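You operate a simulated robot arm through the tools that you are given. There is no shell and no other tool.

You run a simulated robot arm. Do the job below in one go: nothing can be reset, and whatever is moved stays where it is left.

TASK
Set the feeder up for the job on the card.
Fine: both guides, speed and batch as on the card; gate gap from the thickness chart.

Only the result counts: the job must be done as asked and must still hold three seconds after the hand-in. Knocking over, shifting, dropping, spilling or breaking anything else fails it.

THE ROBOT
A 6-joint arm with a two-finger gripper, fixed in place. Base frame: the origin is at the foot of the arm, x ahead of it, y to its left, z up; the work surface is at about z = 83. Readings come in cm, rad, newtons and seconds.
Its first joint turns from -2.897 to 2.897 rad. Payload 3.43 kg.
Tool frame: the origin (TCP) lies between the finger pads and is the grasp point; the fingertips stand 2 cm ahead of it; z points along the fingers, y is the line along which they close. Largest opening 19 cm; the body of the gripper starts 24.8 cm behind the TCP.
Orientation is that of the tool frame in the base frame, as a unit quaternion [x, y, z, w]. With the fingers straight down and closing along the base's y, the tool's x points along the base's -x, its y along +y and its z along -z.

THE INTERFACE
- The arm moves only by the tool apply_moves. Its arguments are lists of equal length, an entry for each row: "claw": the finger opening in cm, from 0 to 19; "dp": the shift along the tool's x, y, z in cm, a list of three; "rotation": the turn, a rotation vector about the tool's x, y, z in rad, a list of three. In form: {"claw": [claw, ...], "dp": [[dx, dy, dz], ...], "rotation": [[rx, ry, rz], ...]}. A call has 1 to 20 rows; each row is the pose to reach, as a shift and turn from the pose commanded when the call began, along the tool's axes at that moment. A row lasts 0.2 s, in which the tool goes at most 5 cm and 0.15 rad; a call with a longer step from one row to the next is refused whole, and so is a gripper value outside its range. Where a pose cannot be reached the arm comes as near as it can. A force on the tool above 50 N (or 10 N above the force at the start of the call, whichever is more), or a blocked arm, ends the call early, and 0.2 s more pass. Each finger travels about 15.3 cm/s and halts on what it meets, pressing with about 37 N; the grip force reading is that of the motor and also rises with nothing between the fingers. The clock runs only during rows and for 0.2 s after the last one: add rows that repeat a pose to give the fingers time. It gives the time, the measured TCP pose, the force on the tool (base axes), the opening and the grip force at its end, in the units of the frame above (readings bear some noise), with the torque about the TCP (base axes, N m) and any sound that the robot's microphone picked up, and new pictures: "pictures" is both (left out), scene, wrist or none.
- Cameras (640 x 400 px; columns grow to the right, rows downward): "scene" is fixed at [22.08, -65.09, 154.58]; the picture's right is [0.25, -0.97, 0.00], its down [-0.80, -0.20, -0.57] and it looks along [0.55, 0.14, -0.82] (base axes); focal length 214 px, centre (320, 200). "wrist" rides on the gripper at [7, -0.8, -28.8] in the tool frame; the picture's right is [0.12, 0.99, 0.00], its down [-0.96, 0.11, -0.25] and it looks along [-0.25, 0.03, 0.97] (tool axes); focal length 261 px, centre (320, 200).
- raise_lower(by): slides the trunk up (or, below 0, down) by that many cm; the arm rides with it, the base frame stays. It gives what a move gives, with no picture.
- point_at(camera, pixels): for up to 12 pixels [column, row] of the newest picture of that camera ("zoom" is the newest enlarged one), the place [x, y, z] in the base frame of the surface seen there, good to about 0.3 cm. No time passes.
- zoom(camera, box): a new picture of the part [left, top, right, bottom] of that camera's present view, enlarged. No time passes.
- job_done(): hands the job in; it is judged then, once.

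Unless the task says otherwise, let go and move clear before handing in.

The tools are called after "Emit:" as a command line: name --argument value ..., lists and objects as JSON in quotes. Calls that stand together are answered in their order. apply_moves: Moves the arm, as the interface text tells. Its arguments: {"type":"object","properties":{"claw":{"type":"array","items":{"type":"number"}},"dp":{"type":"array","items":{"type":"array","items":{"type":"number"}}},"rotation":{"type":"array","items":{"type":"array","items":{"type":"number"}}},"pictures":{"type":"string","enum":["both","scene","wrist","none"]}},"required":["claw","dp","rotation"]} The other tools are called the same way: raise_lower (by) slides the trunk up or down; point_at (camera, pixels) gives the place of the surface under pixels of a picture; zoom (camera, box) takes an enlarged picture of a part of a camera's view; job_done () hands the job in.

At the start:

```text
time: 0.0
eef_pos: [63.31, -37.64, 139.91]
ee_rot: [-0.001, 1.0, 0.0, -0.001]
contact_force: [-0.2, 0.1, -0.3]
ft_torque: [-0.05, -0.01, -0.03]
finger_gap: 19.01
grasp_force: 0.2
trunk travel left (down, up): [-37.5, 6.5]
```

scene: 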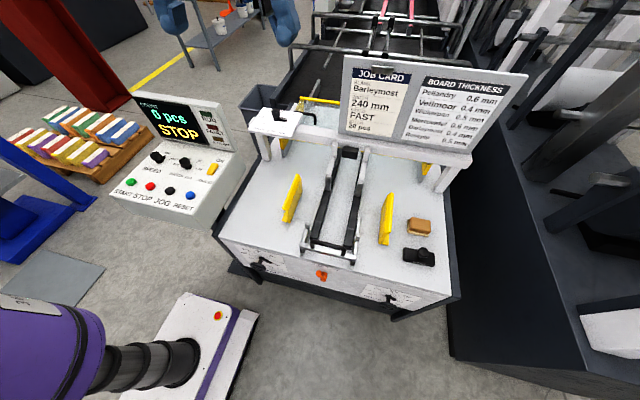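
wrist: 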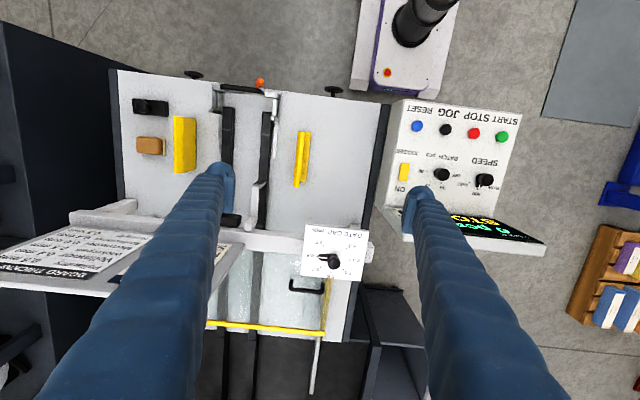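

The scene shows a feeder with the job card (around 375,100), the chart (460,110) and a control console (170,150). I'll zoom in to read them.

Emit:
zoom --camera "scene" --box '[330, 50, 530, 175]'

Emit:
zoom --camera "scene" --box '[100, 80, 260, 230]'

Emit:
zoom --camera "scene" --box '[210, 90, 470, 320]'

Emit:
zoom --camera "wrist" --box '[290, 210, 390, 300]'

Emit:
zoom --camera "wrist" --box '[370, 90, 560, 260]'

```text
3.20 times, centred on (430, 112) of scene
```

zoom: 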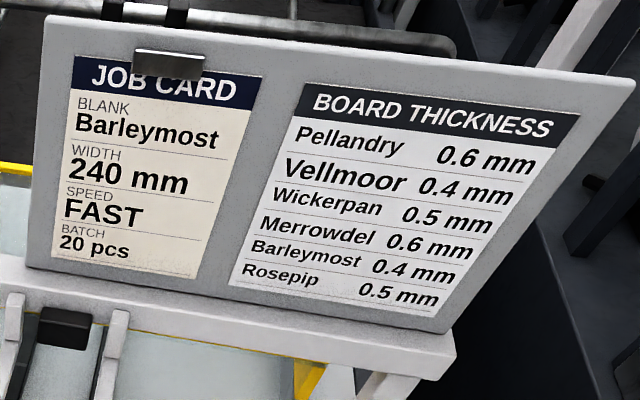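

```text
2.67 times, centred on (180, 155) of scene
```

zoom: 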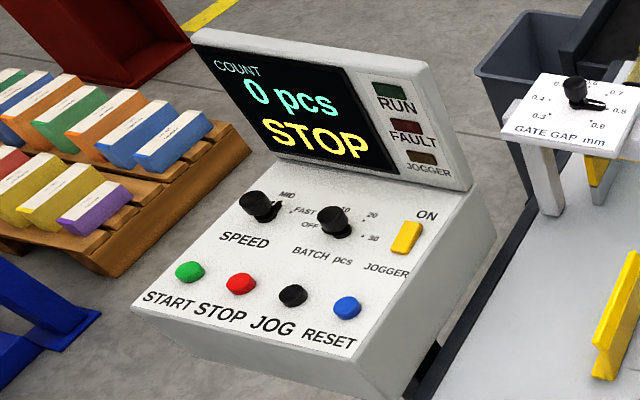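

```text
1.74 times, centred on (340, 205) of scene
```

zoom: 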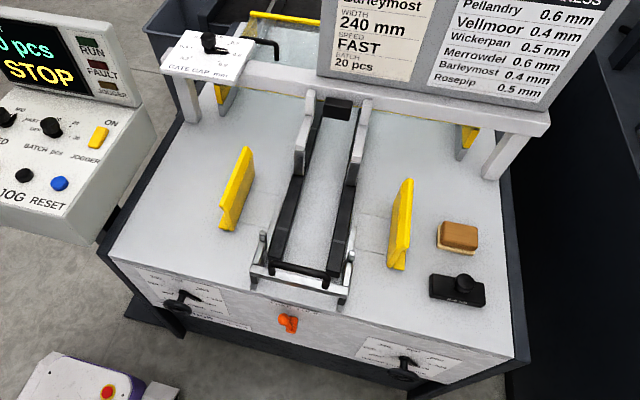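

```text
4.44 times, centred on (340, 255) of wrist
```

zoom: 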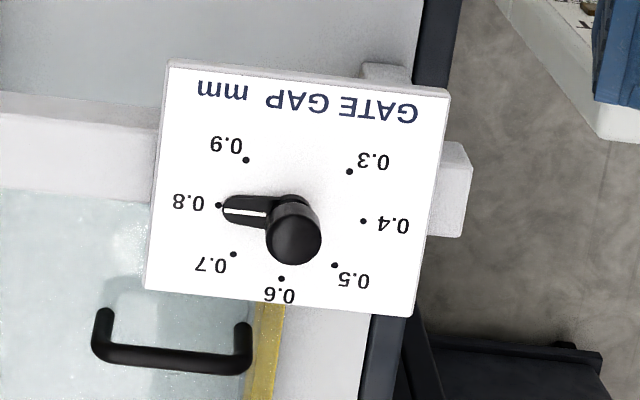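

```text
2.35 times, centred on (465, 175) of wrist
```

zoom: 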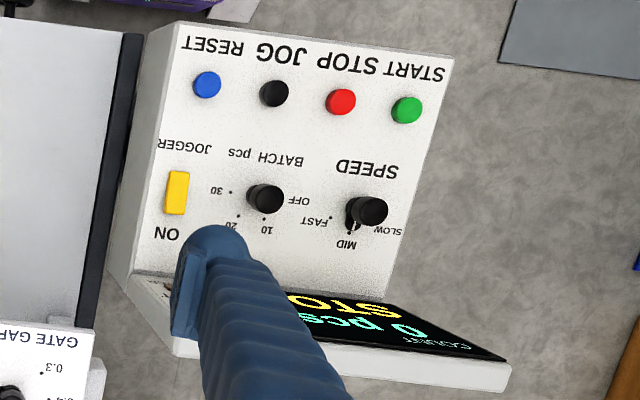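

Card: Barleymost, 240 mm, FAST, 20 pcs; the chart gives 0.4 mm for Barleymost, and the gate is now at 0.8. Next I'll look at the front knobs (262,263), (390,297) and the orange piece (322,275), and measure positions.

Emit:
zoom --camera "scene" --box '[225, 235, 305, 295]'

Emit:
zoom --camera "scene" --box '[350, 270, 430, 330]'

Emit:
zoom --camera "scene" --box '[380, 200, 450, 275]'

Emit:
point_at --camera "scene" --pixels '[[262, 263], [390, 297], [322, 275], [297, 178], [290, 220], [390, 198], [385, 243], [158, 157], [184, 163], [278, 113], [212, 168], [417, 255]]'

Emit:
zoom --camera "wrist" --box '[110, 60, 390, 240]'

```text
6.67 times, centred on (265, 265) of scene
```

zoom: 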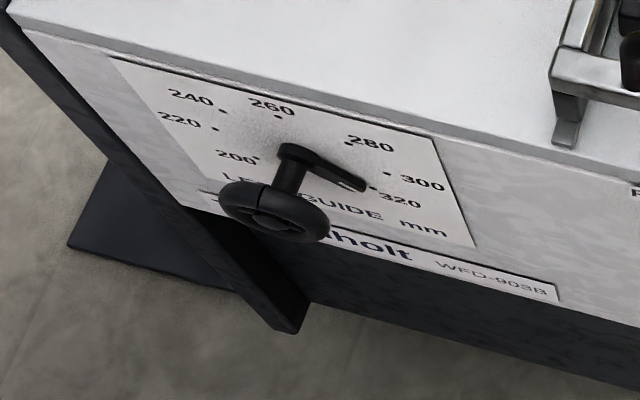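

```text
6.67 times, centred on (390, 300) of scene
```

zoom: 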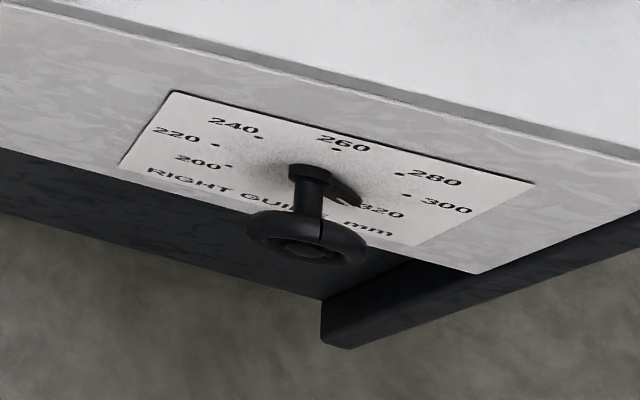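

```text
5.33 times, centred on (415, 238) of scene
```

zoom: 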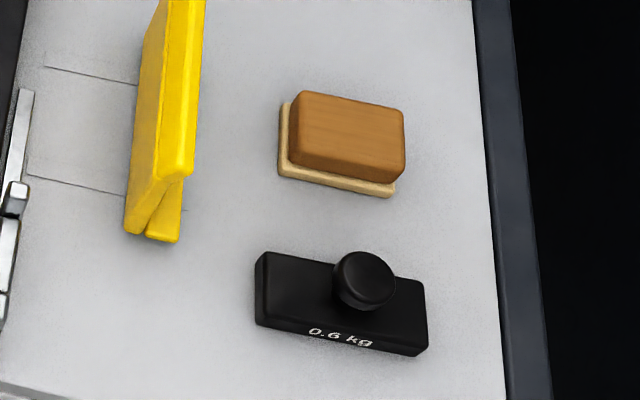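

```text
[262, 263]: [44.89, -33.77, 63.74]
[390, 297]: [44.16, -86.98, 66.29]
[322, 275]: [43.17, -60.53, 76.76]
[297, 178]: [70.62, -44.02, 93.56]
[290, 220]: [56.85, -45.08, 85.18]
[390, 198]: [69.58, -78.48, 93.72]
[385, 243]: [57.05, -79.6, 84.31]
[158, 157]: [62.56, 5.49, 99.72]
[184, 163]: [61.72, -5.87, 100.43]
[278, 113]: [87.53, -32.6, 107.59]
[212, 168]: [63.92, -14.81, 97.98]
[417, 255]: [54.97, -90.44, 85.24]
```

```text
2.22 times, centred on (250, 150) of wrist
```

zoom: 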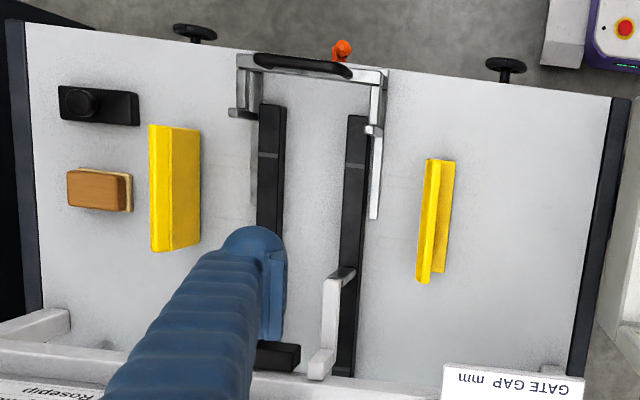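

The left and right guide dials on the front face both sit near 310–320, with marks from 200 to 320. I'll back off and tilt the tool so the wrist camera sees the front panel.

Emit:
apply_moves --claw '[19, 19, 19, 19, 19, 19, 19, 19, 19, 19, 19, 19, 19, 19]' --dp '[[2.52, -0.74, 2.86], [5.04, -1.49, 5.71], [7.56, -2.23, 8.57], [10.09, -2.97, 11.43], [12.6, -3.7, 14.3], [15.1, -4.5, 17.1], [17.6, -5.2, 20], [20.2, -5.9, 22.9], [22.7, -6.7, 25.7], [25.2, -7.4, 28.6], [27.7, -8.2, 31.4], [30.2, -8.9, 34.3], [32.8, -9.7, 37.1], [35.3, -10.4, 40]]' --rotation '[[0, -0.054, 0], [0, -0.107, 0], [0, -0.161, 0], [0, -0.214, 0], [0, -0.268, 0], [0, -0.321, 0], [0, -0.375, 0], [0, -0.429, 0], [0, -0.482, 0], [0, -0.536, 0], [0, -0.589, 0], [0, -0.643, 0], [0, -0.696, 0], [0, -0.75, 0]]'

```text
time: 3.0
eef_pos: [27.84, -50.64, 101.84]
ee_rot: [0.0, 0.932, 0.016, 0.363]
contact_force: [-0.2, -0.2, 0.3]
ft_torque: [0.08, -0.08, 0.08]
finger_gap: 19.02
grasp_force: 0.0
out of reach, approached as far as the arm can: row 13, 14
trunk travel left (down, up): [-37.5, 6.5]
```

scene: 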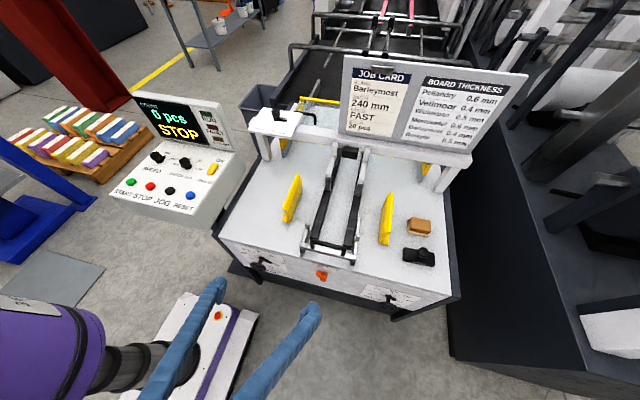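
wrist: 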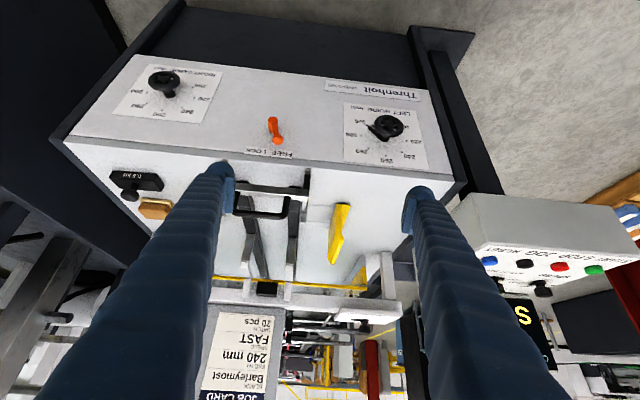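

The front panel is visible upside down: right dial at (165,90), left dial at (387,125), orange lever at (273,128). I'll zoom in on each and measure them.

Emit:
zoom --camera "wrist" --box '[340, 90, 440, 170]'

Emit:
zoom --camera "wrist" --box '[110, 50, 220, 130]'

Emit:
zoom --camera "wrist" --box '[230, 100, 320, 165]'

Emit:
point_at --camera "wrist" --pixels '[[389, 126], [348, 105], [425, 115], [425, 165], [347, 158], [165, 82], [145, 58], [222, 75], [117, 110], [192, 122], [272, 120], [278, 140]]'

```text
5.00 times, centred on (390, 130) of wrist
```

zoom: 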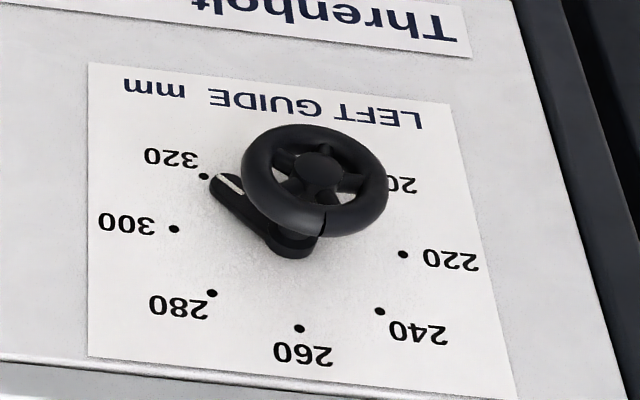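

```text
5.00 times, centred on (165, 90) of wrist
```

zoom: 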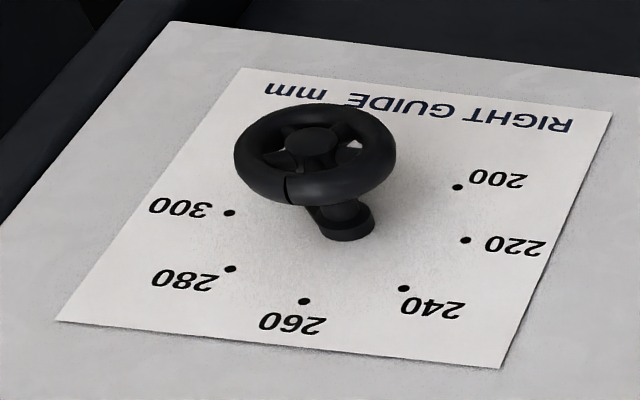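

```text
6.15 times, centred on (275, 132) of wrist
```

zoom: 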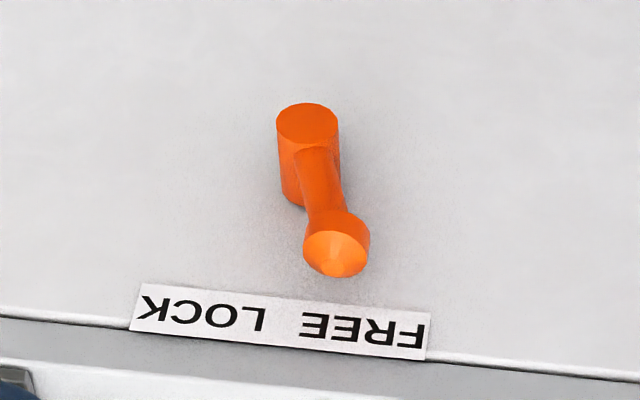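

```text
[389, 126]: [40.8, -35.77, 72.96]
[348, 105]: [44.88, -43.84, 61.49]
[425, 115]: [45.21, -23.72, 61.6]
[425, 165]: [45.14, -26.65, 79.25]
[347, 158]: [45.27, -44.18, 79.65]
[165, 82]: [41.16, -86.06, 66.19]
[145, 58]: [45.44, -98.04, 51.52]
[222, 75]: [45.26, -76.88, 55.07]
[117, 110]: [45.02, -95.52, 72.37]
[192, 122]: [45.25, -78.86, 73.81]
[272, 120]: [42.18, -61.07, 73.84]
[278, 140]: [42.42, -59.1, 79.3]
```

The lock lever leans toward FREE, both guide pointers look to be at about 320, and the front face is at x≈45.2. I'll turn the tool to horizontal in front of the left wheel to test reach and get a frontal view.

Emit:
apply_moves --claw '[19, 19, 19, 19, 19, 19, 19, 19]' --dp '[[1.2, 1.3, 1.7], [2.4, 2.6, 3.5], [3.6, 4, 5.2], [4.8, 5.3, 7], [6, 6.6, 8.7], [7.3, 8, 10.4], [8.5, 9.3, 12.2], [9.7, 10.6, 13.9]]' --rotation '[[0, -0.103, 0], [0, -0.206, 0], [0, -0.31, 0], [0, -0.413, 0], [0, -0.516, 0], [0, -0.62, 0], [0, -0.724, 0], [0, -0.828, 0]]'

```text
time: 4.8
eef_pos: [24.83, -54.14, 80.18]
ee_rot: [0.005, 0.695, 0.061, 0.716]
contact_force: [2.8, 6.6, -7.6]
ft_torque: [0.26, -1.74, -1.67]
finger_gap: 18.99
grasp_force: 0.0
out of reach, approached as far as the arm can: row 1, 2, 3, 4, 5, 6, 7, 8
trunk travel left (down, up): [-37.5, 6.5]
```

scene: 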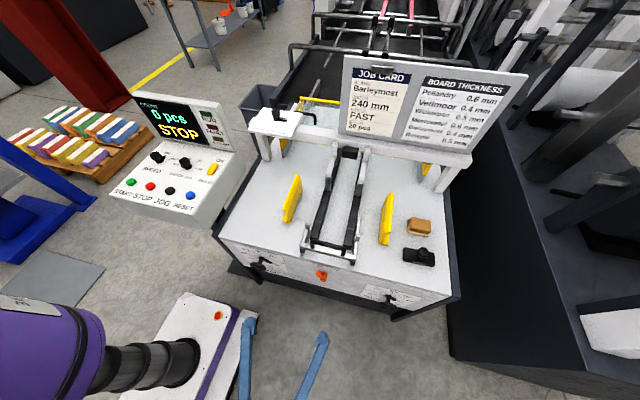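
wrist: 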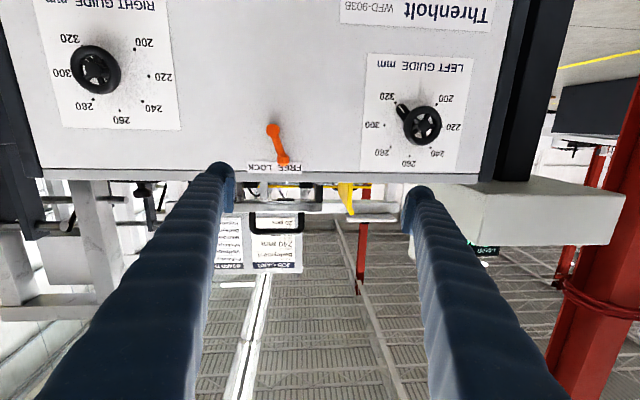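

This gives a nearly frontal, upside-down view of the panel, though the arm is at its reach limit with a small force reading. I'll zoom in on the dials and lever.

Emit:
zoom --camera "wrist" --box '[360, 50, 480, 180]'

Emit:
zoom --camera "wrist" --box '[35, 0, 185, 135]'

Emit:
zoom --camera "wrist" --box '[230, 110, 320, 185]'

Emit:
point_at --camera "wrist" --pixels '[[423, 126], [402, 110], [388, 126], [435, 152], [407, 157], [97, 70], [82, 72], [144, 102], [121, 116], [271, 128], [283, 157], [110, 170]]'

```text
3.08 times, centred on (420, 115) of wrist
```

zoom: 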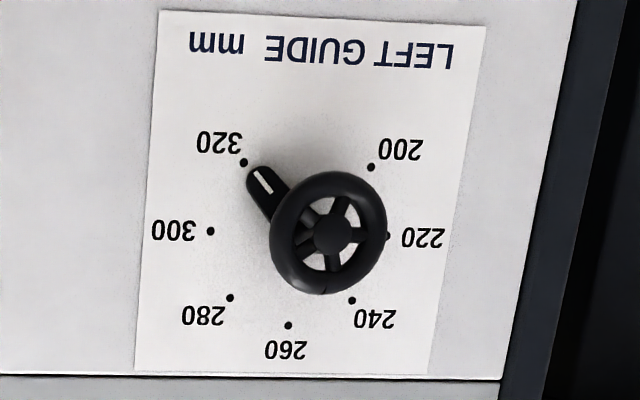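

```text
2.96 times, centred on (110, 68) of wrist
```

zoom: 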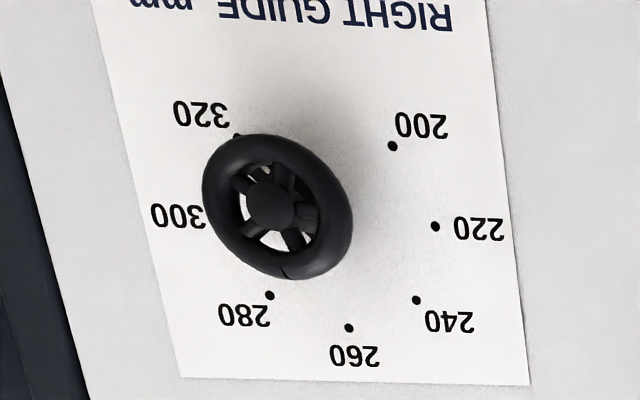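

```text
5.33 times, centred on (275, 148) of wrist
```

zoom: 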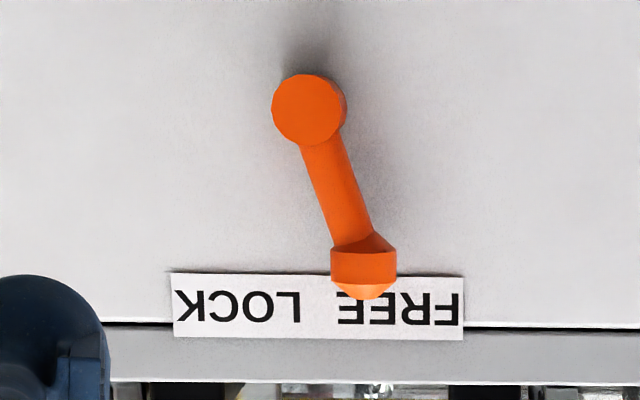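

```text
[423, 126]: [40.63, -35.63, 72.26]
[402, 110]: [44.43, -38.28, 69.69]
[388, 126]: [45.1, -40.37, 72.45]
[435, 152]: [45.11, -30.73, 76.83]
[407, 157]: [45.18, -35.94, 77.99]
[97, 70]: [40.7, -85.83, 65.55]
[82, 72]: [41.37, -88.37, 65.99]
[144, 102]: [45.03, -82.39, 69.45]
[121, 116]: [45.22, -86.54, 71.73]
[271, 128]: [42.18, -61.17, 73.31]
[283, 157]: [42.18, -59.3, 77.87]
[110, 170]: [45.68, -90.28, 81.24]
```

The lever is at FREE; the left wheel's hub is at about (40.6, -35.6, 72.3) and the right's at (40.7, -85.8, 65.6), with 45° of turn per 20 mm. To understand the reach limit I'll measure the robot's own body.

Emit:
point_at --camera "scene" --pixels '[[40, 350], [10, 320], [95, 330], [90, 370], [180, 360], [140, 360], [215, 315], [190, 300], [255, 320], [30, 300], [245, 330], [318, 340]]'

Emit:
zoom --camera "scene" --box '[0, 260, 340, 400]'

```text
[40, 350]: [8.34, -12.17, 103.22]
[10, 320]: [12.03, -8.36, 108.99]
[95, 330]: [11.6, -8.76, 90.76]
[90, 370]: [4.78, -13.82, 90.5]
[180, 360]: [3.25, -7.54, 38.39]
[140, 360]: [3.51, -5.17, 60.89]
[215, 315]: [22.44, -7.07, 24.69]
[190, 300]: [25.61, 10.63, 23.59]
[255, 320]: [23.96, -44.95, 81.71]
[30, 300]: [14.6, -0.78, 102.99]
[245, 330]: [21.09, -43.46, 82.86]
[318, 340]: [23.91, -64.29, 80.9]
```

```text
1.88 times, centred on (170, 330) of scene
```

zoom: 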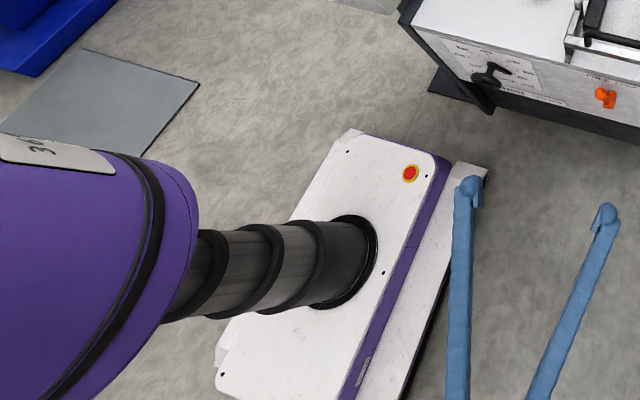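

The shoulder sits above z≈110, well above the panel, so lowering the trunk should ease horizontal reach. I'll lower it by 25 cm; the space below the gripper is clear.

Emit:
raise_lower --by -25

```text
time: 7.4
eef_pos: [24.69, -54.18, 55.46]
ee_rot: [0.005, 0.696, 0.06, 0.716]
contact_force: [0.5, 0.2, 0.2]
ft_torque: [0.0, 0.01, 0.01]
finger_gap: 18.99
grasp_force: 0.0
trunk travel left (down, up): [-12.5, 31.5]
```

Trunk lowered without contact. Now I'll move toward a pose straight in front of the left wheel at (32,-36,72) with the tool along +x.

Emit:
apply_moves --claw '[19, 19, 19, 19, 19, 19, 19, 19, 19]' --dp '[[-1.8, 2.4, 1.1], [-3.6, 4.8, 2.3], [-5.5, 7.1, 3.4], [-7.3, 9.5, 4.6], [-9.1, 11.9, 5.7], [-10.9, 14.2, 6.9], [-12.8, 16.6, 8], [-14.6, 19, 9.2], [-14.6, 19, 9.2]]' --rotation '[[0.01, 0.003, -0.012], [0.02, 0.007, -0.023], [0.03, 0.01, -0.034], [0.039, 0.014, -0.046], [0.048, 0.017, -0.058], [0.058, 0.021, -0.069], [0.068, 0.024, -0.08], [0.0775, 0.0275, -0.092], [0.0775, 0.0275, -0.092]]'

```text
time: 9.4
eef_pos: [25.93, -54.48, 72.4]
ee_rot: [0.009, 0.71, 0.083, 0.699]
contact_force: [0.6, 0.7, 0.3]
ft_torque: [-0.01, -0.02, -0.01]
finger_gap: 19.01
grasp_force: 0.0
out of reach, approached as far as the arm can: row 1, 2, 3, 4, 5, 6, 7, 8, 9
trunk travel left (down, up): [-12.5, 31.5]
```

scene: 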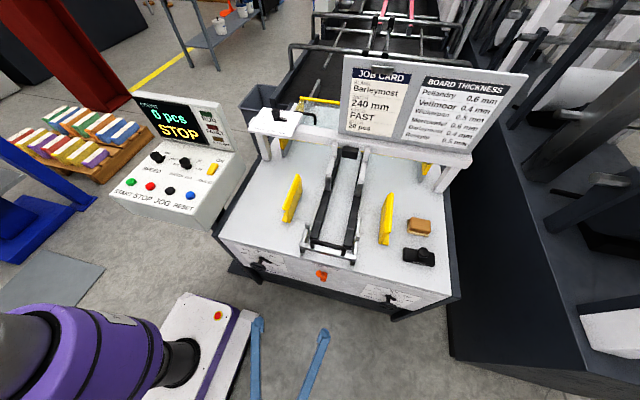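
wrist: 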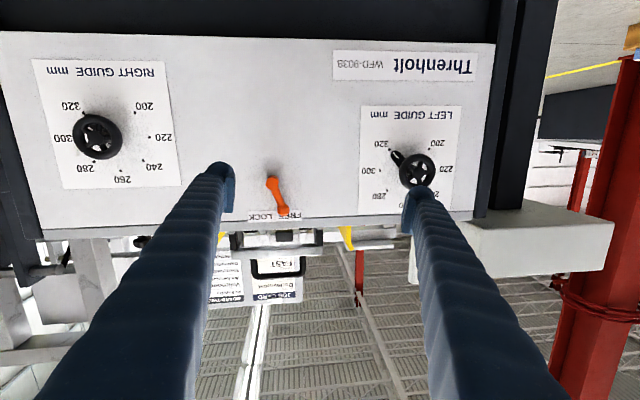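

The arm can't go nearer with a horizontal tool, so I'll grip the left wheel from above instead (tool nearly down, fingers either side). Then I'll turn it by tilting the tool about the wheel's axis, so I raise the trunk 15 cm first.

Emit:
raise_lower --by 15

Emit:
point_at --camera "scene" --pixels '[[125, 190], [112, 200], [205, 222], [195, 215], [240, 160], [310, 250], [325, 262], [350, 265], [303, 228], [220, 232], [455, 295], [320, 255]]'

```text
time: 11.1
eef_pos: [25.98, -54.55, 87.33]
ee_rot: [0.008, 0.71, 0.083, 0.7]
contact_force: [-0.3, -0.2, -0.4]
ft_torque: [0.03, -0.03, 0.02]
finger_gap: 19.0
grasp_force: 0.0
trunk travel left (down, up): [-27.5, 16.5]
```

```text
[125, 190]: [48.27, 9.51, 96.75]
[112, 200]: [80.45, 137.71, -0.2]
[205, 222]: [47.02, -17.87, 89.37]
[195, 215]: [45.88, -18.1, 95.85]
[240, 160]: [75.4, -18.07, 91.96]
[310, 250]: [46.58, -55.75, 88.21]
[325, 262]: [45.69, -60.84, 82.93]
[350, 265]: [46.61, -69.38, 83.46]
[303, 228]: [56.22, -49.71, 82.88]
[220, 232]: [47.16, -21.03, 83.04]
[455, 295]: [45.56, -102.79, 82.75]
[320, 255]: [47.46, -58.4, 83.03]
```

The console's front is at x≈46, so a tool staying at x<44 clears it. Now I'll rotate toward tool-down with a 15° pitch and go to about (38,-37,103).

Emit:
apply_moves --claw '[19, 19, 19, 19, 19, 19, 19, 19, 19, 19, 19]' --dp '[[-1.3, 1.8, 1.4], [-2.7, 3.6, 2.8], [-4, 5.4, 4.1], [-5.4, 7.2, 5.5], [-6.8, 9, 6.9], [-8.1, 10.8, 8.2], [-9.5, 12.6, 9.6], [-10.8, 14.4, 11], [-12.2, 16.2, 12.4], [-13.5, 18, 13.75], [-13.5, 18, 13.75]]' --rotation '[[0.017, 0.129, -0.004], [0.035, 0.258, -0.009], [0.052, 0.388, -0.013], [0.07, 0.517, -0.017], [0.087, 0.646, -0.021], [0.104, 0.775, -0.026], [0.122, 0.904, -0.03], [0.139, 1.034, -0.034], [0.157, 1.163, -0.039], [0.174, 1.292, -0.043], [0.174, 1.292, -0.043]]'

```text
time: 13.5
eef_pos: [38.17, -37.06, 102.96]
ee_rot: [-0.003, 0.992, 0.0, 0.13]
contact_force: [0.0, 0.5, 0.1]
ft_torque: [-0.1, 0.0, -0.01]
finger_gap: 18.99
grasp_force: 0.1
out of reach, approached as far as the arm can: row 1, 2, 3, 4, 5
trunk travel left (down, up): [-27.5, 16.5]
```

scene: 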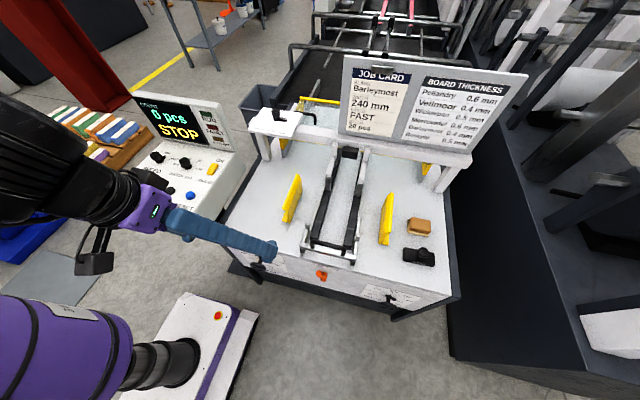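
wrist: 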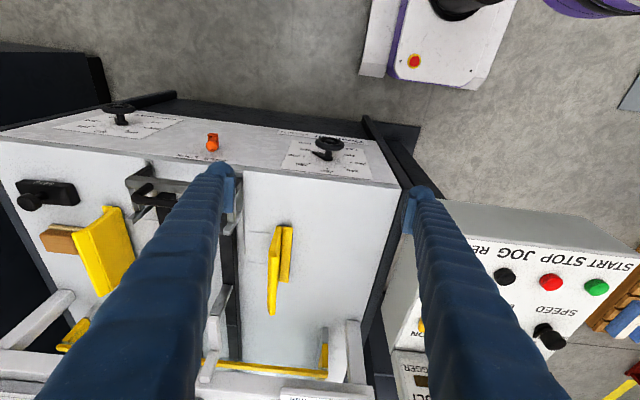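

Exactly on target. I'll measure the left wheel again from this view (about (328,145)).

Emit:
zoom --camera "wrist" --box '[280, 120, 380, 185]'

Emit:
point_at --camera "wrist" --pixels '[[329, 142], [318, 143], [340, 143], [329, 138], [329, 149], [322, 155]]'

```text
6.15 times, centred on (330, 152) of wrist
```

zoom: 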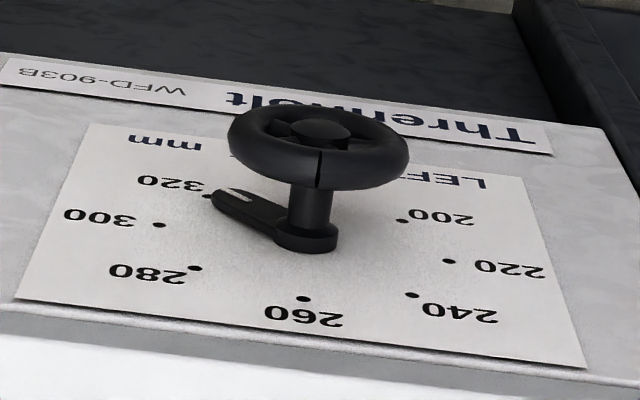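

```text
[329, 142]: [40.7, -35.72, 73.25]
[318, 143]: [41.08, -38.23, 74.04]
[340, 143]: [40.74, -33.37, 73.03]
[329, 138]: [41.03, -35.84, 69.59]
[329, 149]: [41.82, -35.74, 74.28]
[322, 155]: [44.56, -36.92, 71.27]
```

The left hub is at (40.7,-35.7,72.3). I'll tilt the hand 40° toward -y about the wheel's axis and back off along the approach line, with the fingers at 12 cm.

Emit:
apply_moves --claw '[18, 16, 14, 12, 12, 12, 12]' --dp '[[1.17, -1.83, 2.45], [2.33, -3.67, 4.9], [3.5, -5.5, 7.35], [4.67, -7.33, 9.8], [5.83, -9.17, 12.25], [7, -11, 14.7], [7, -11, 14.7]]' --rotation '[[-0.113, 0, 0.03], [-0.225, 0, 0.06], [-0.338, 0, 0.09], [-0.451, 0, 0.12], [-0.563, 0, 0.15], [-0.676, 0, 0.18], [-0.676, 0, 0.18]]'

```text
time: 15.1
eef_pos: [35.39, -47.96, 86.94]
ee_rot: [0.044, 0.931, 0.341, 0.122]
contact_force: [0.5, -1.1, 0.6]
ft_torque: [0.21, -0.03, 0.0]
finger_gap: 12.0
grasp_force: 0.1
trunk travel left (down, up): [-27.5, 16.5]
```

scene: 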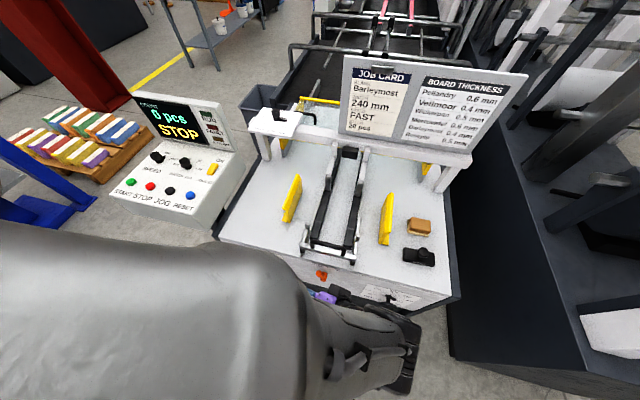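
wrist: 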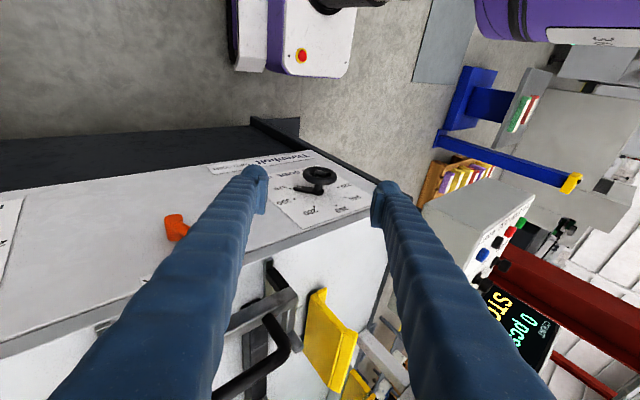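

Clear path: the wheel is centred between the fingers at (320,178) and the lever is outside them. I'll advance 19.7 cm along the tool so the TCP sits at the hub, still open.

Emit:
apply_moves --claw '[12, 12, 12, 12, 12, 12, 12]' --dp '[[0, 0, 3.3], [0, 0, 6.6], [0, 0, 9.9], [0, 0, 13.2], [0, -0.1, 16.5], [0.07, -0.09, 19.7], [0.07, -0.09, 19.7]]' --rotation '[[0, 0, 0], [0, 0, 0], [0, 0, 0], [0, 0, 0], [0, 0, 0], [0, 0, 0], [0, 0, 0]]'

```text
time: 16.7
eef_pos: [40.1, -35.79, 72.46]
ee_rot: [0.043, 0.932, 0.339, 0.122]
contact_force: [0.1, 0.1, -0.6]
ft_torque: [0.04, 0.0, 0.0]
finger_gap: 12.01
grasp_force: 0.1
trunk travel left (down, up): [-27.5, 16.5]
```

scene: 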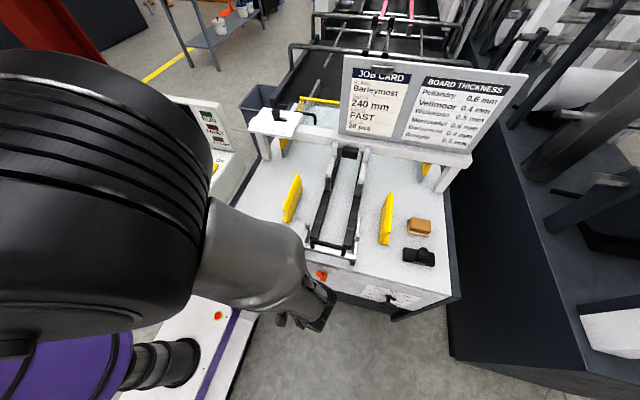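
wrist: 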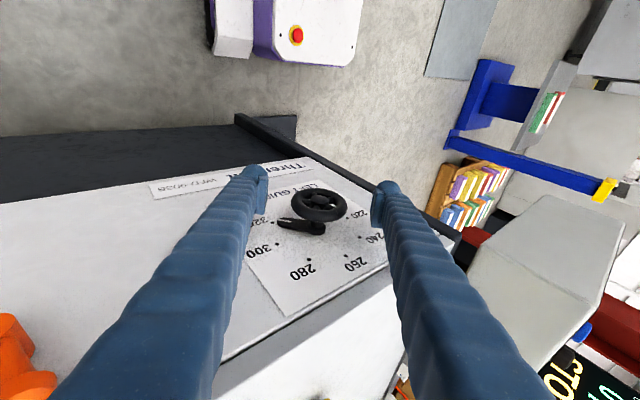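

The wheel is centred between the fingertips at (318,205). I'll close on it.

Emit:
apply_moves --claw '[8.5, 7.5, 6, 4, 3, 3]' --dp '[[0, 0, 0], [0, 0, 0], [0, 0, 0], [0, 0, 0], [0, 0, 0], [0, 0, 0]]' --rotation '[[0, 0, 0], [0, 0, 0], [0, 0, 0], [0, 0, 0], [0, 0, 0], [0, 0, 0]]'

```text
time: 18.1
eef_pos: [40.13, -35.76, 72.32]
ee_rot: [0.043, 0.932, 0.34, 0.122]
contact_force: [1.6, 1.2, -0.5]
ft_torque: [-0.02, -0.04, 0.05]
finger_gap: 6.57
grasp_force: 45.2
trunk travel left (down, up): [-27.5, 16.5]
```

scene: 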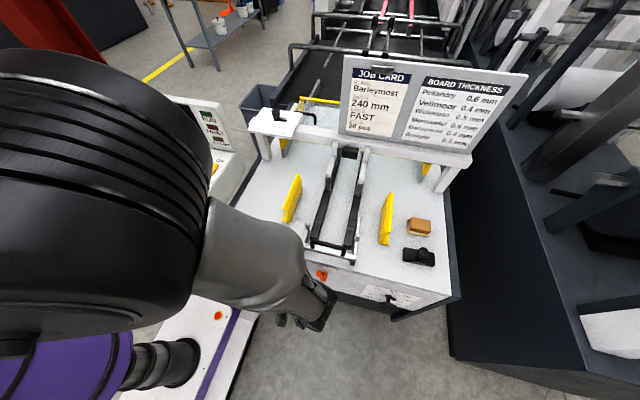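
wrist: 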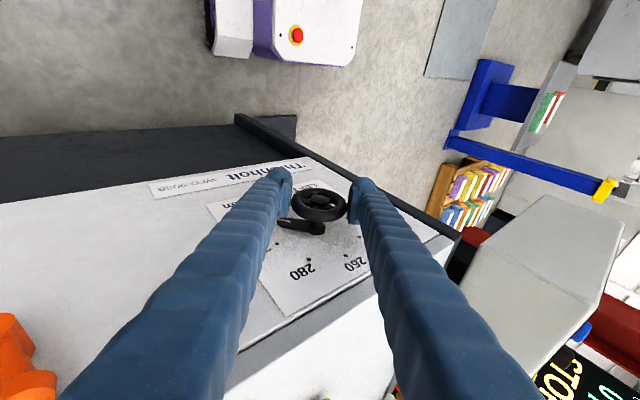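

The grip is firm (6.57 cm) with almost no side force. I'll first turn 0.4 rad counterclockwise as a test.

Emit:
apply_moves --claw '[3, 3, 3, 3, 3]' --dp '[[0, 0, 0], [0, 0, 0], [0, 0, 0], [0, 0, 0], [0, 0, 0]]' --rotation '[[0.097, 0, -0.026], [0.193, 0, -0.051], [0.29, 0, -0.077], [0.386, 0, -0.103], [0.386, 0, -0.103]]'

```text
time: 19.3
eef_pos: [39.96, -35.66, 72.49]
ee_rot: [0.017, 0.981, 0.148, 0.128]
contact_force: [-4.5, 12.2, 27.0]
ft_torque: [0.09, -0.06, 0.13]
finger_gap: 6.55
grasp_force: 45.5
trunk travel left (down, up): [-27.5, 16.5]
```

scene: 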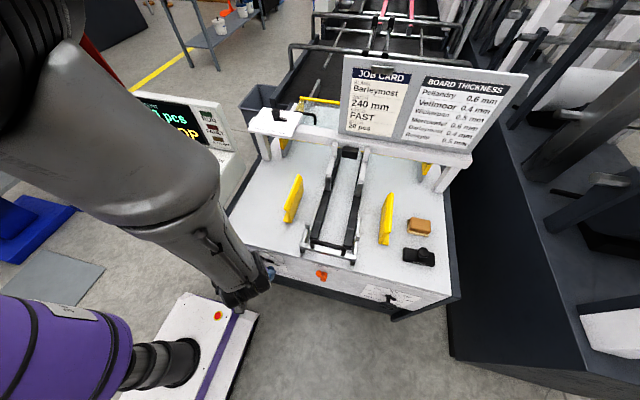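
wrist: 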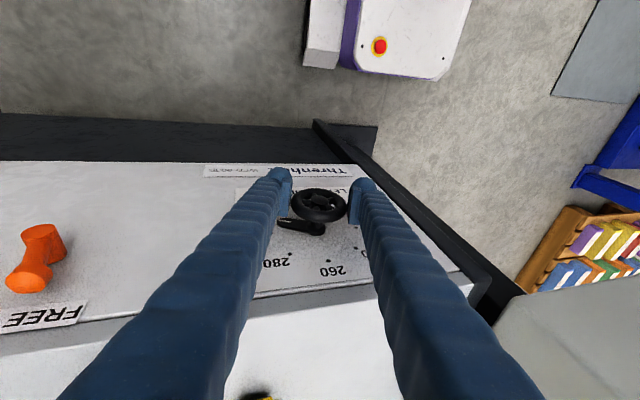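

The pointer turns with the tool (it stays near (300,227) in the wrist view). There's 27 N upward, so I'll shift up about 0.2 cm and keep turning to about +45°.

Emit:
apply_moves --claw '[3, 3, 3, 3, 3, 3, 3]' --dp '[[0, 0, -0.1], [0, 0, -0.2], [0, 0, -0.2], [0, 0, -0.2], [0, 0, -0.2], [0, 0, -0.2], [0, 0, -0.2]]' --rotation '[[0.097, 0, -0.026], [0.193, 0, -0.051], [0.29, 0, -0.077], [0.386, 0, -0.103], [0.483, 0, -0.128], [0.58, 0, -0.154], [0.58, 0, -0.154]]'

```text
time: 19.9
eef_pos: [39.9, -35.56, 72.37]
ee_rot: [-0.019, 0.988, 0.091, 0.126]
contact_force: [3.8, -8.5, -24.2]
ft_torque: [-0.11, 1.35, -0.05]
finger_gap: 6.58
grasp_force: 45.2
out of reach, approached as far as the arm can: row 2
trunk travel left (down, up): [-27.5, 16.5]
stopped in row 2: the force on the tool passed its limit at 58 N (the readings are from after the stop); the commanded pose is now the measured one
```

scene: 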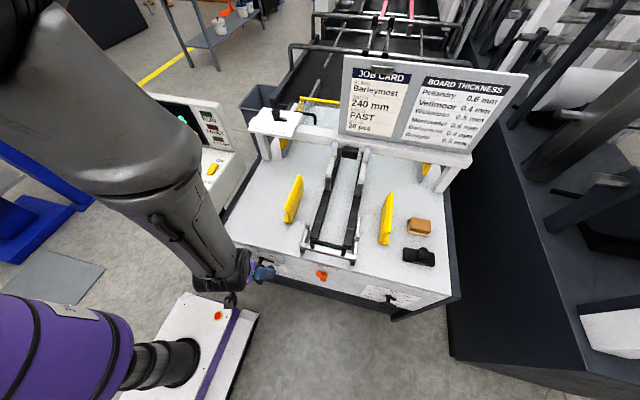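
wrist: 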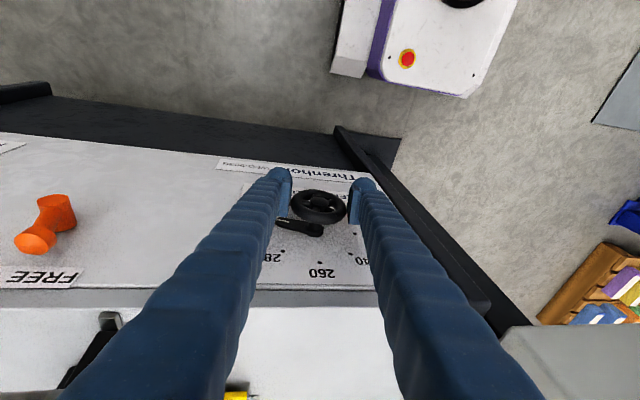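

The arm hit a reach limit at about -11° tilt, with the wheel turned by roughly 0.5 rad so far. I'll open, swing the hand back to about -57° around the wheel, and work in strokes within that range.

Emit:
apply_moves --claw '[8, 11, 12, 12, 12, 12, 12, 12, 12, 12]' --dp '[[0, 0, 0], [0, 0, 0], [0, 0, 0], [0, 0, 0], [0, 0, 0], [0, 0, 0], [0, 0, 0], [0, 0, 0], [0, 0, 0], [0, 0, 0]]' --rotation '[[0, 0, 0], [0, 0, 0], [-0.112, -0.005, 0.037], [-0.223, -0.01, 0.075], [-0.335, -0.015, 0.112], [-0.447, -0.021, 0.15], [-0.559, -0.026, 0.187], [-0.67, -0.031, 0.225], [-0.782, -0.036, 0.262], [-0.782, -0.036, 0.262]]'

```text
time: 22.1
eef_pos: [39.81, -35.47, 72.57]
ee_rot: [0.061, 0.87, 0.476, 0.114]
contact_force: [-0.1, 0.1, -1.3]
ft_torque: [0.09, 0.01, 0.03]
finger_gap: 12.04
grasp_force: 0.1
trunk travel left (down, up): [-27.5, 16.5]
```

scene: 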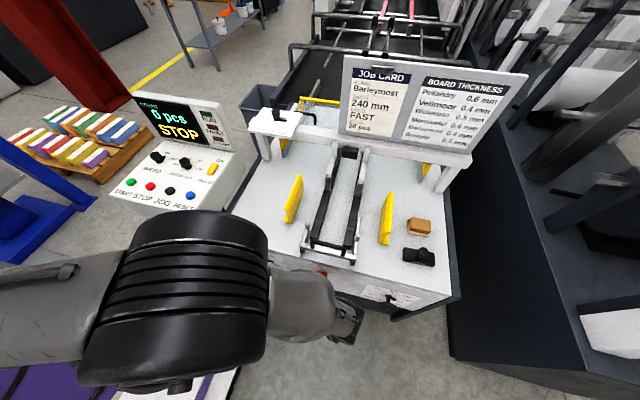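
wrist: 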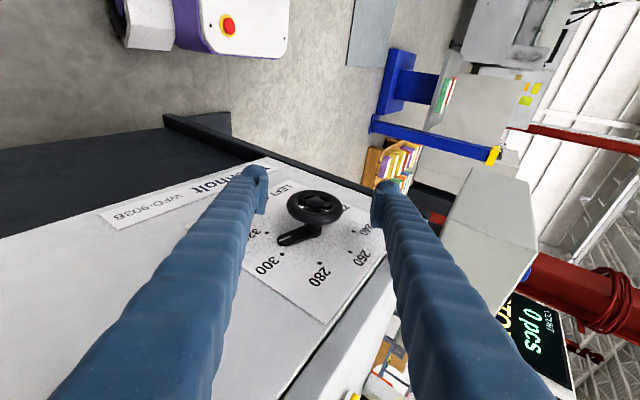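

Swung back to about -57° fine; the pointer now reads about 297. I'll go further back to about -80°, recentre, and close.

Emit:
apply_moves --claw '[12, 12, 12, 12, 12, 8.5, 7, 5, 3, 3]' --dp '[[-0.1, -0.1, 0], [-0.2, -0.2, 0.05], [-0.3, -0.3, 0.1], [-0.39, -0.36, 0.1], [-0.39, -0.36, 0.1], [-0.39, -0.36, 0.1], [-0.39, -0.36, 0.1], [-0.39, -0.36, 0.1], [-0.39, -0.36, 0.1], [-0.39, -0.36, 0.1]]' --rotation '[[-0.097, 0, 0.026], [-0.193, 0, 0.051], [-0.29, 0, 0.077], [-0.386, 0, 0.103], [-0.386, 0, 0.103], [-0.386, 0, 0.103], [-0.386, 0, 0.103], [-0.386, 0, 0.103], [-0.386, 0, 0.103], [-0.386, 0, 0.103]]'

```text
time: 24.2
eef_pos: [40.2, -35.71, 72.17]
ee_rot: [0.082, 0.759, 0.638, 0.099]
contact_force: [-4.4, -4.3, -22.6]
ft_torque: [-0.09, 0.11, -0.15]
finger_gap: 6.57
grasp_force: 44.7
trunk travel left (down, up): [-27.5, 16.5]
```

scene: 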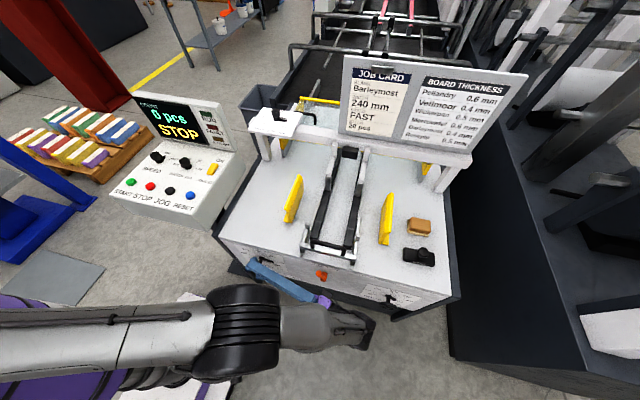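
wrist: 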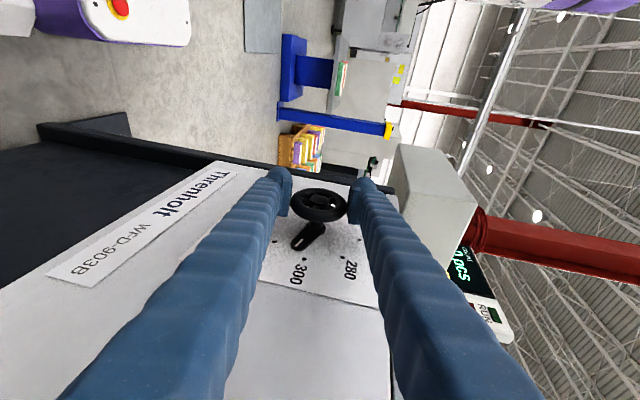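

Gripped, with the pointer near 298. A 22 N downward pull says the hub is a little lower, so I'll ease down 0.15 cm and turn 0.6 rad.

Emit:
apply_moves --claw '[3, 3, 3, 3, 3, 3, 3]' --dp '[[0, -0.1, 0], [0, -0.15, 0], [0, -0.15, 0], [0, -0.15, 0], [0, -0.15, 0], [0, -0.15, 0], [0, -0.15, 0]]' --rotation '[[0.097, 0, -0.026], [0.193, 0, -0.051], [0.29, 0, -0.077], [0.386, 0, -0.103], [0.483, 0, -0.128], [0.58, 0, -0.154], [0.58, 0, -0.154]]' --pictures "wrist"

```text
time: 25.9
eef_pos: [40.26, -35.66, 72.17]
ee_rot: [0.049, 0.914, 0.385, 0.12]
contact_force: [-11.8, -0.2, -4.6]
ft_torque: [-0.04, 0.23, -0.04]
finger_gap: 6.53
grasp_force: 44.8
trunk travel left (down, up): [-27.5, 16.5]
```

wrist: 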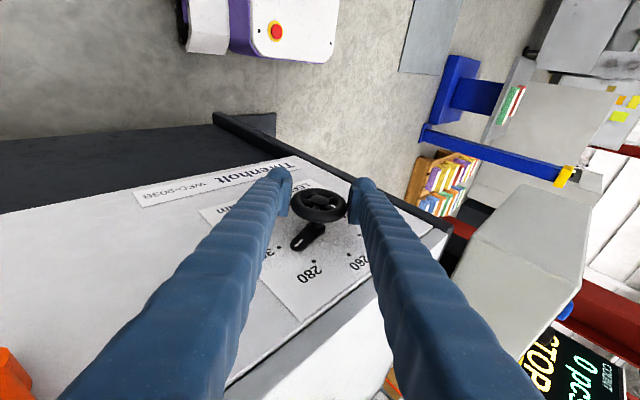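

It's turning cleanly with low forces, the pointer now near 280. I'll turn 0.45 rad more.

Emit:
apply_moves --claw '[3, 3, 3, 3, 3, 3]' --dp '[[0, 0, 0], [0, 0, 0], [0, 0, 0], [0, 0, 0], [0, 0, 0], [0, 0, 0]]' --rotation '[[0.087, 0, -0.023], [0.174, 0, -0.046], [0.261, 0, -0.069], [0.348, 0, -0.093], [0.435, 0, -0.116], [0.435, 0, -0.116]]' --pictures "wrist"

```text
time: 27.2
eef_pos: [40.17, -35.6, 72.25]
ee_rot: [0.02, 0.976, 0.172, 0.129]
contact_force: [-20.8, 10.9, -0.1]
ft_torque: [0.0, 0.05, 0.37]
finger_gap: 6.54
grasp_force: 45.0
trunk travel left (down, up): [-27.5, 16.5]
```

wrist: 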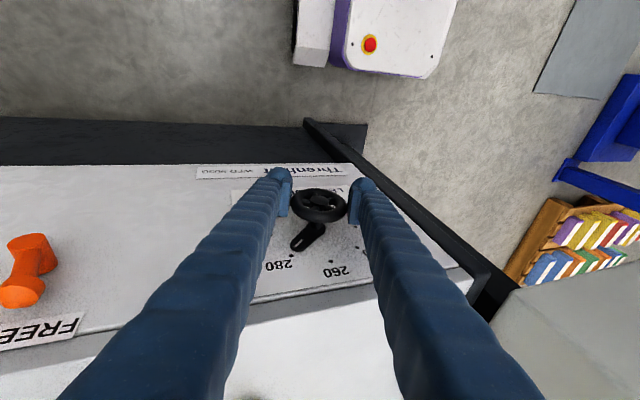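

The pointer is now between 280 and 260. I'll release and swing back 1.05 rad for another stroke.

Emit:
apply_moves --claw '[8, 11, 12, 12, 12, 12, 12, 12, 12, 12, 12, 12]' --dp '[[0, 0, 0], [0, 0, 0], [0, 0, 0], [0, 0, 0], [0, 0, 0], [0, 0, 0], [0, 0, 0], [0, 0, 0], [0, 0, 0], [0, 0, 0], [0, 0, 0], [0, 0, 0]]' --rotation '[[0, 0, 0], [0, 0, 0], [-0.113, 0, 0.03], [-0.225, 0, 0.06], [-0.338, 0, 0.09], [-0.451, 0, 0.12], [-0.563, 0, 0.15], [-0.676, 0, 0.18], [-0.789, 0, 0.21], [-0.901, 0, 0.24], [-1.014, 0, 0.27], [-1.014, 0, 0.27]]'

Emit:
zoom --camera "wrist" --box '[250, 150, 400, 310]'

```text
time: 29.9
eef_pos: [40.39, -35.65, 72.23]
ee_rot: [0.083, 0.759, 0.639, 0.099]
contact_force: [0.3, 0.6, 0.2]
ft_torque: [0.08, -0.04, 0.05]
finger_gap: 12.0
grasp_force: 0.0
trunk travel left (down, up): [-27.5, 16.5]
```

scene: 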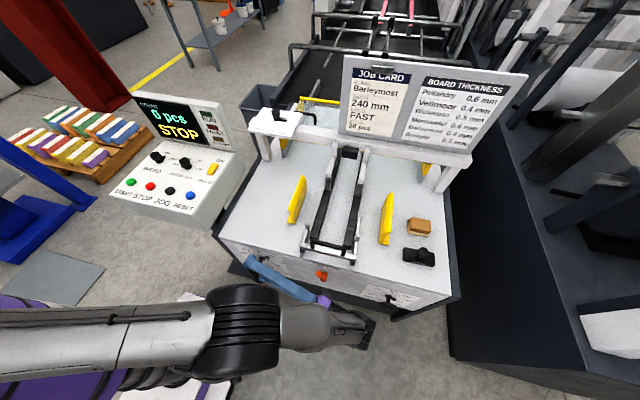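
wrist: 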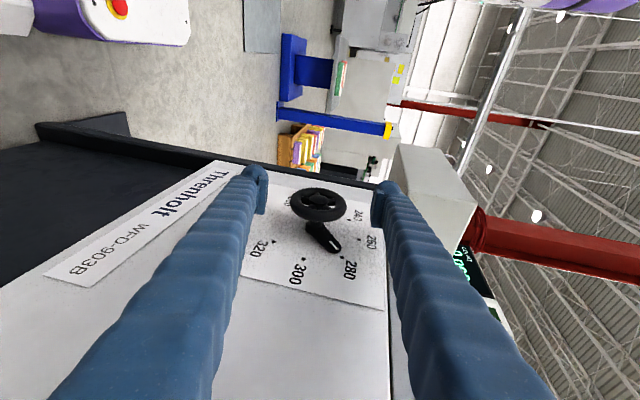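

```text
2.50 times, centred on (325, 230) of wrist
```

zoom: 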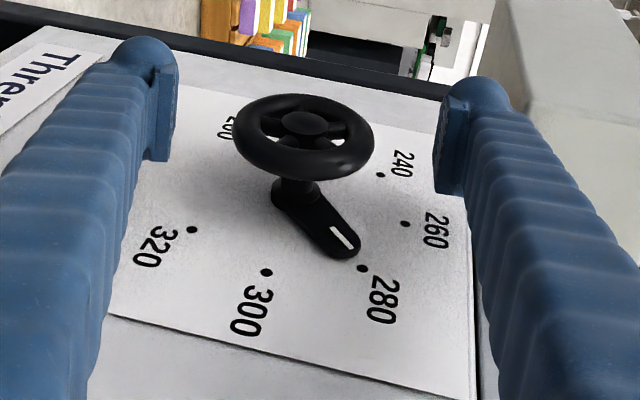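

The pointer is at about 278. I'll close again and turn a full 1.05 rad stroke.

Emit:
apply_moves --claw '[8.5, 7, 5, 3, 3, 3, 3, 3, 3, 3, 3, 3, 3, 3, 3, 3]' --dp '[[0, 0, 0], [0, 0, 0], [0, 0, 0], [0, 0, 0], [0, 0, 0], [0, 0, 0], [0, 0, 0], [0, 0, 0], [0, 0, 0], [0, 0, 0], [0, 0, 0], [0, 0, 0], [0, 0, 0], [0, 0, 0], [0, 0, 0], [0, 0, 0]]' --rotation '[[0, 0, 0], [0, 0, 0], [0, 0, 0], [0, 0, 0], [0, 0, 0], [0.101, 0, -0.027], [0.203, 0, -0.054], [0.304, 0, -0.081], [0.406, 0, -0.108], [0.507, 0, -0.135], [0.608, 0, -0.162], [0.71, 0, -0.189], [0.811, 0, -0.216], [0.913, 0, -0.243], [1.014, 0, -0.27], [1.014, 0, -0.27]]' --pictures "wrist"

```text
time: 33.2
eef_pos: [40.13, -35.43, 72.17]
ee_rot: [0.021, 0.976, 0.172, 0.129]
contact_force: [-12.8, 18.2, -4.7]
ft_torque: [0.04, -0.01, 0.62]
finger_gap: 6.51
grasp_force: 45.5
trunk travel left (down, up): [-27.5, 16.5]
```

wrist: 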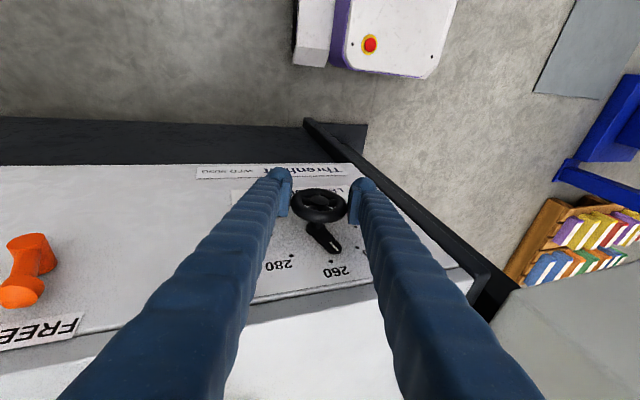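

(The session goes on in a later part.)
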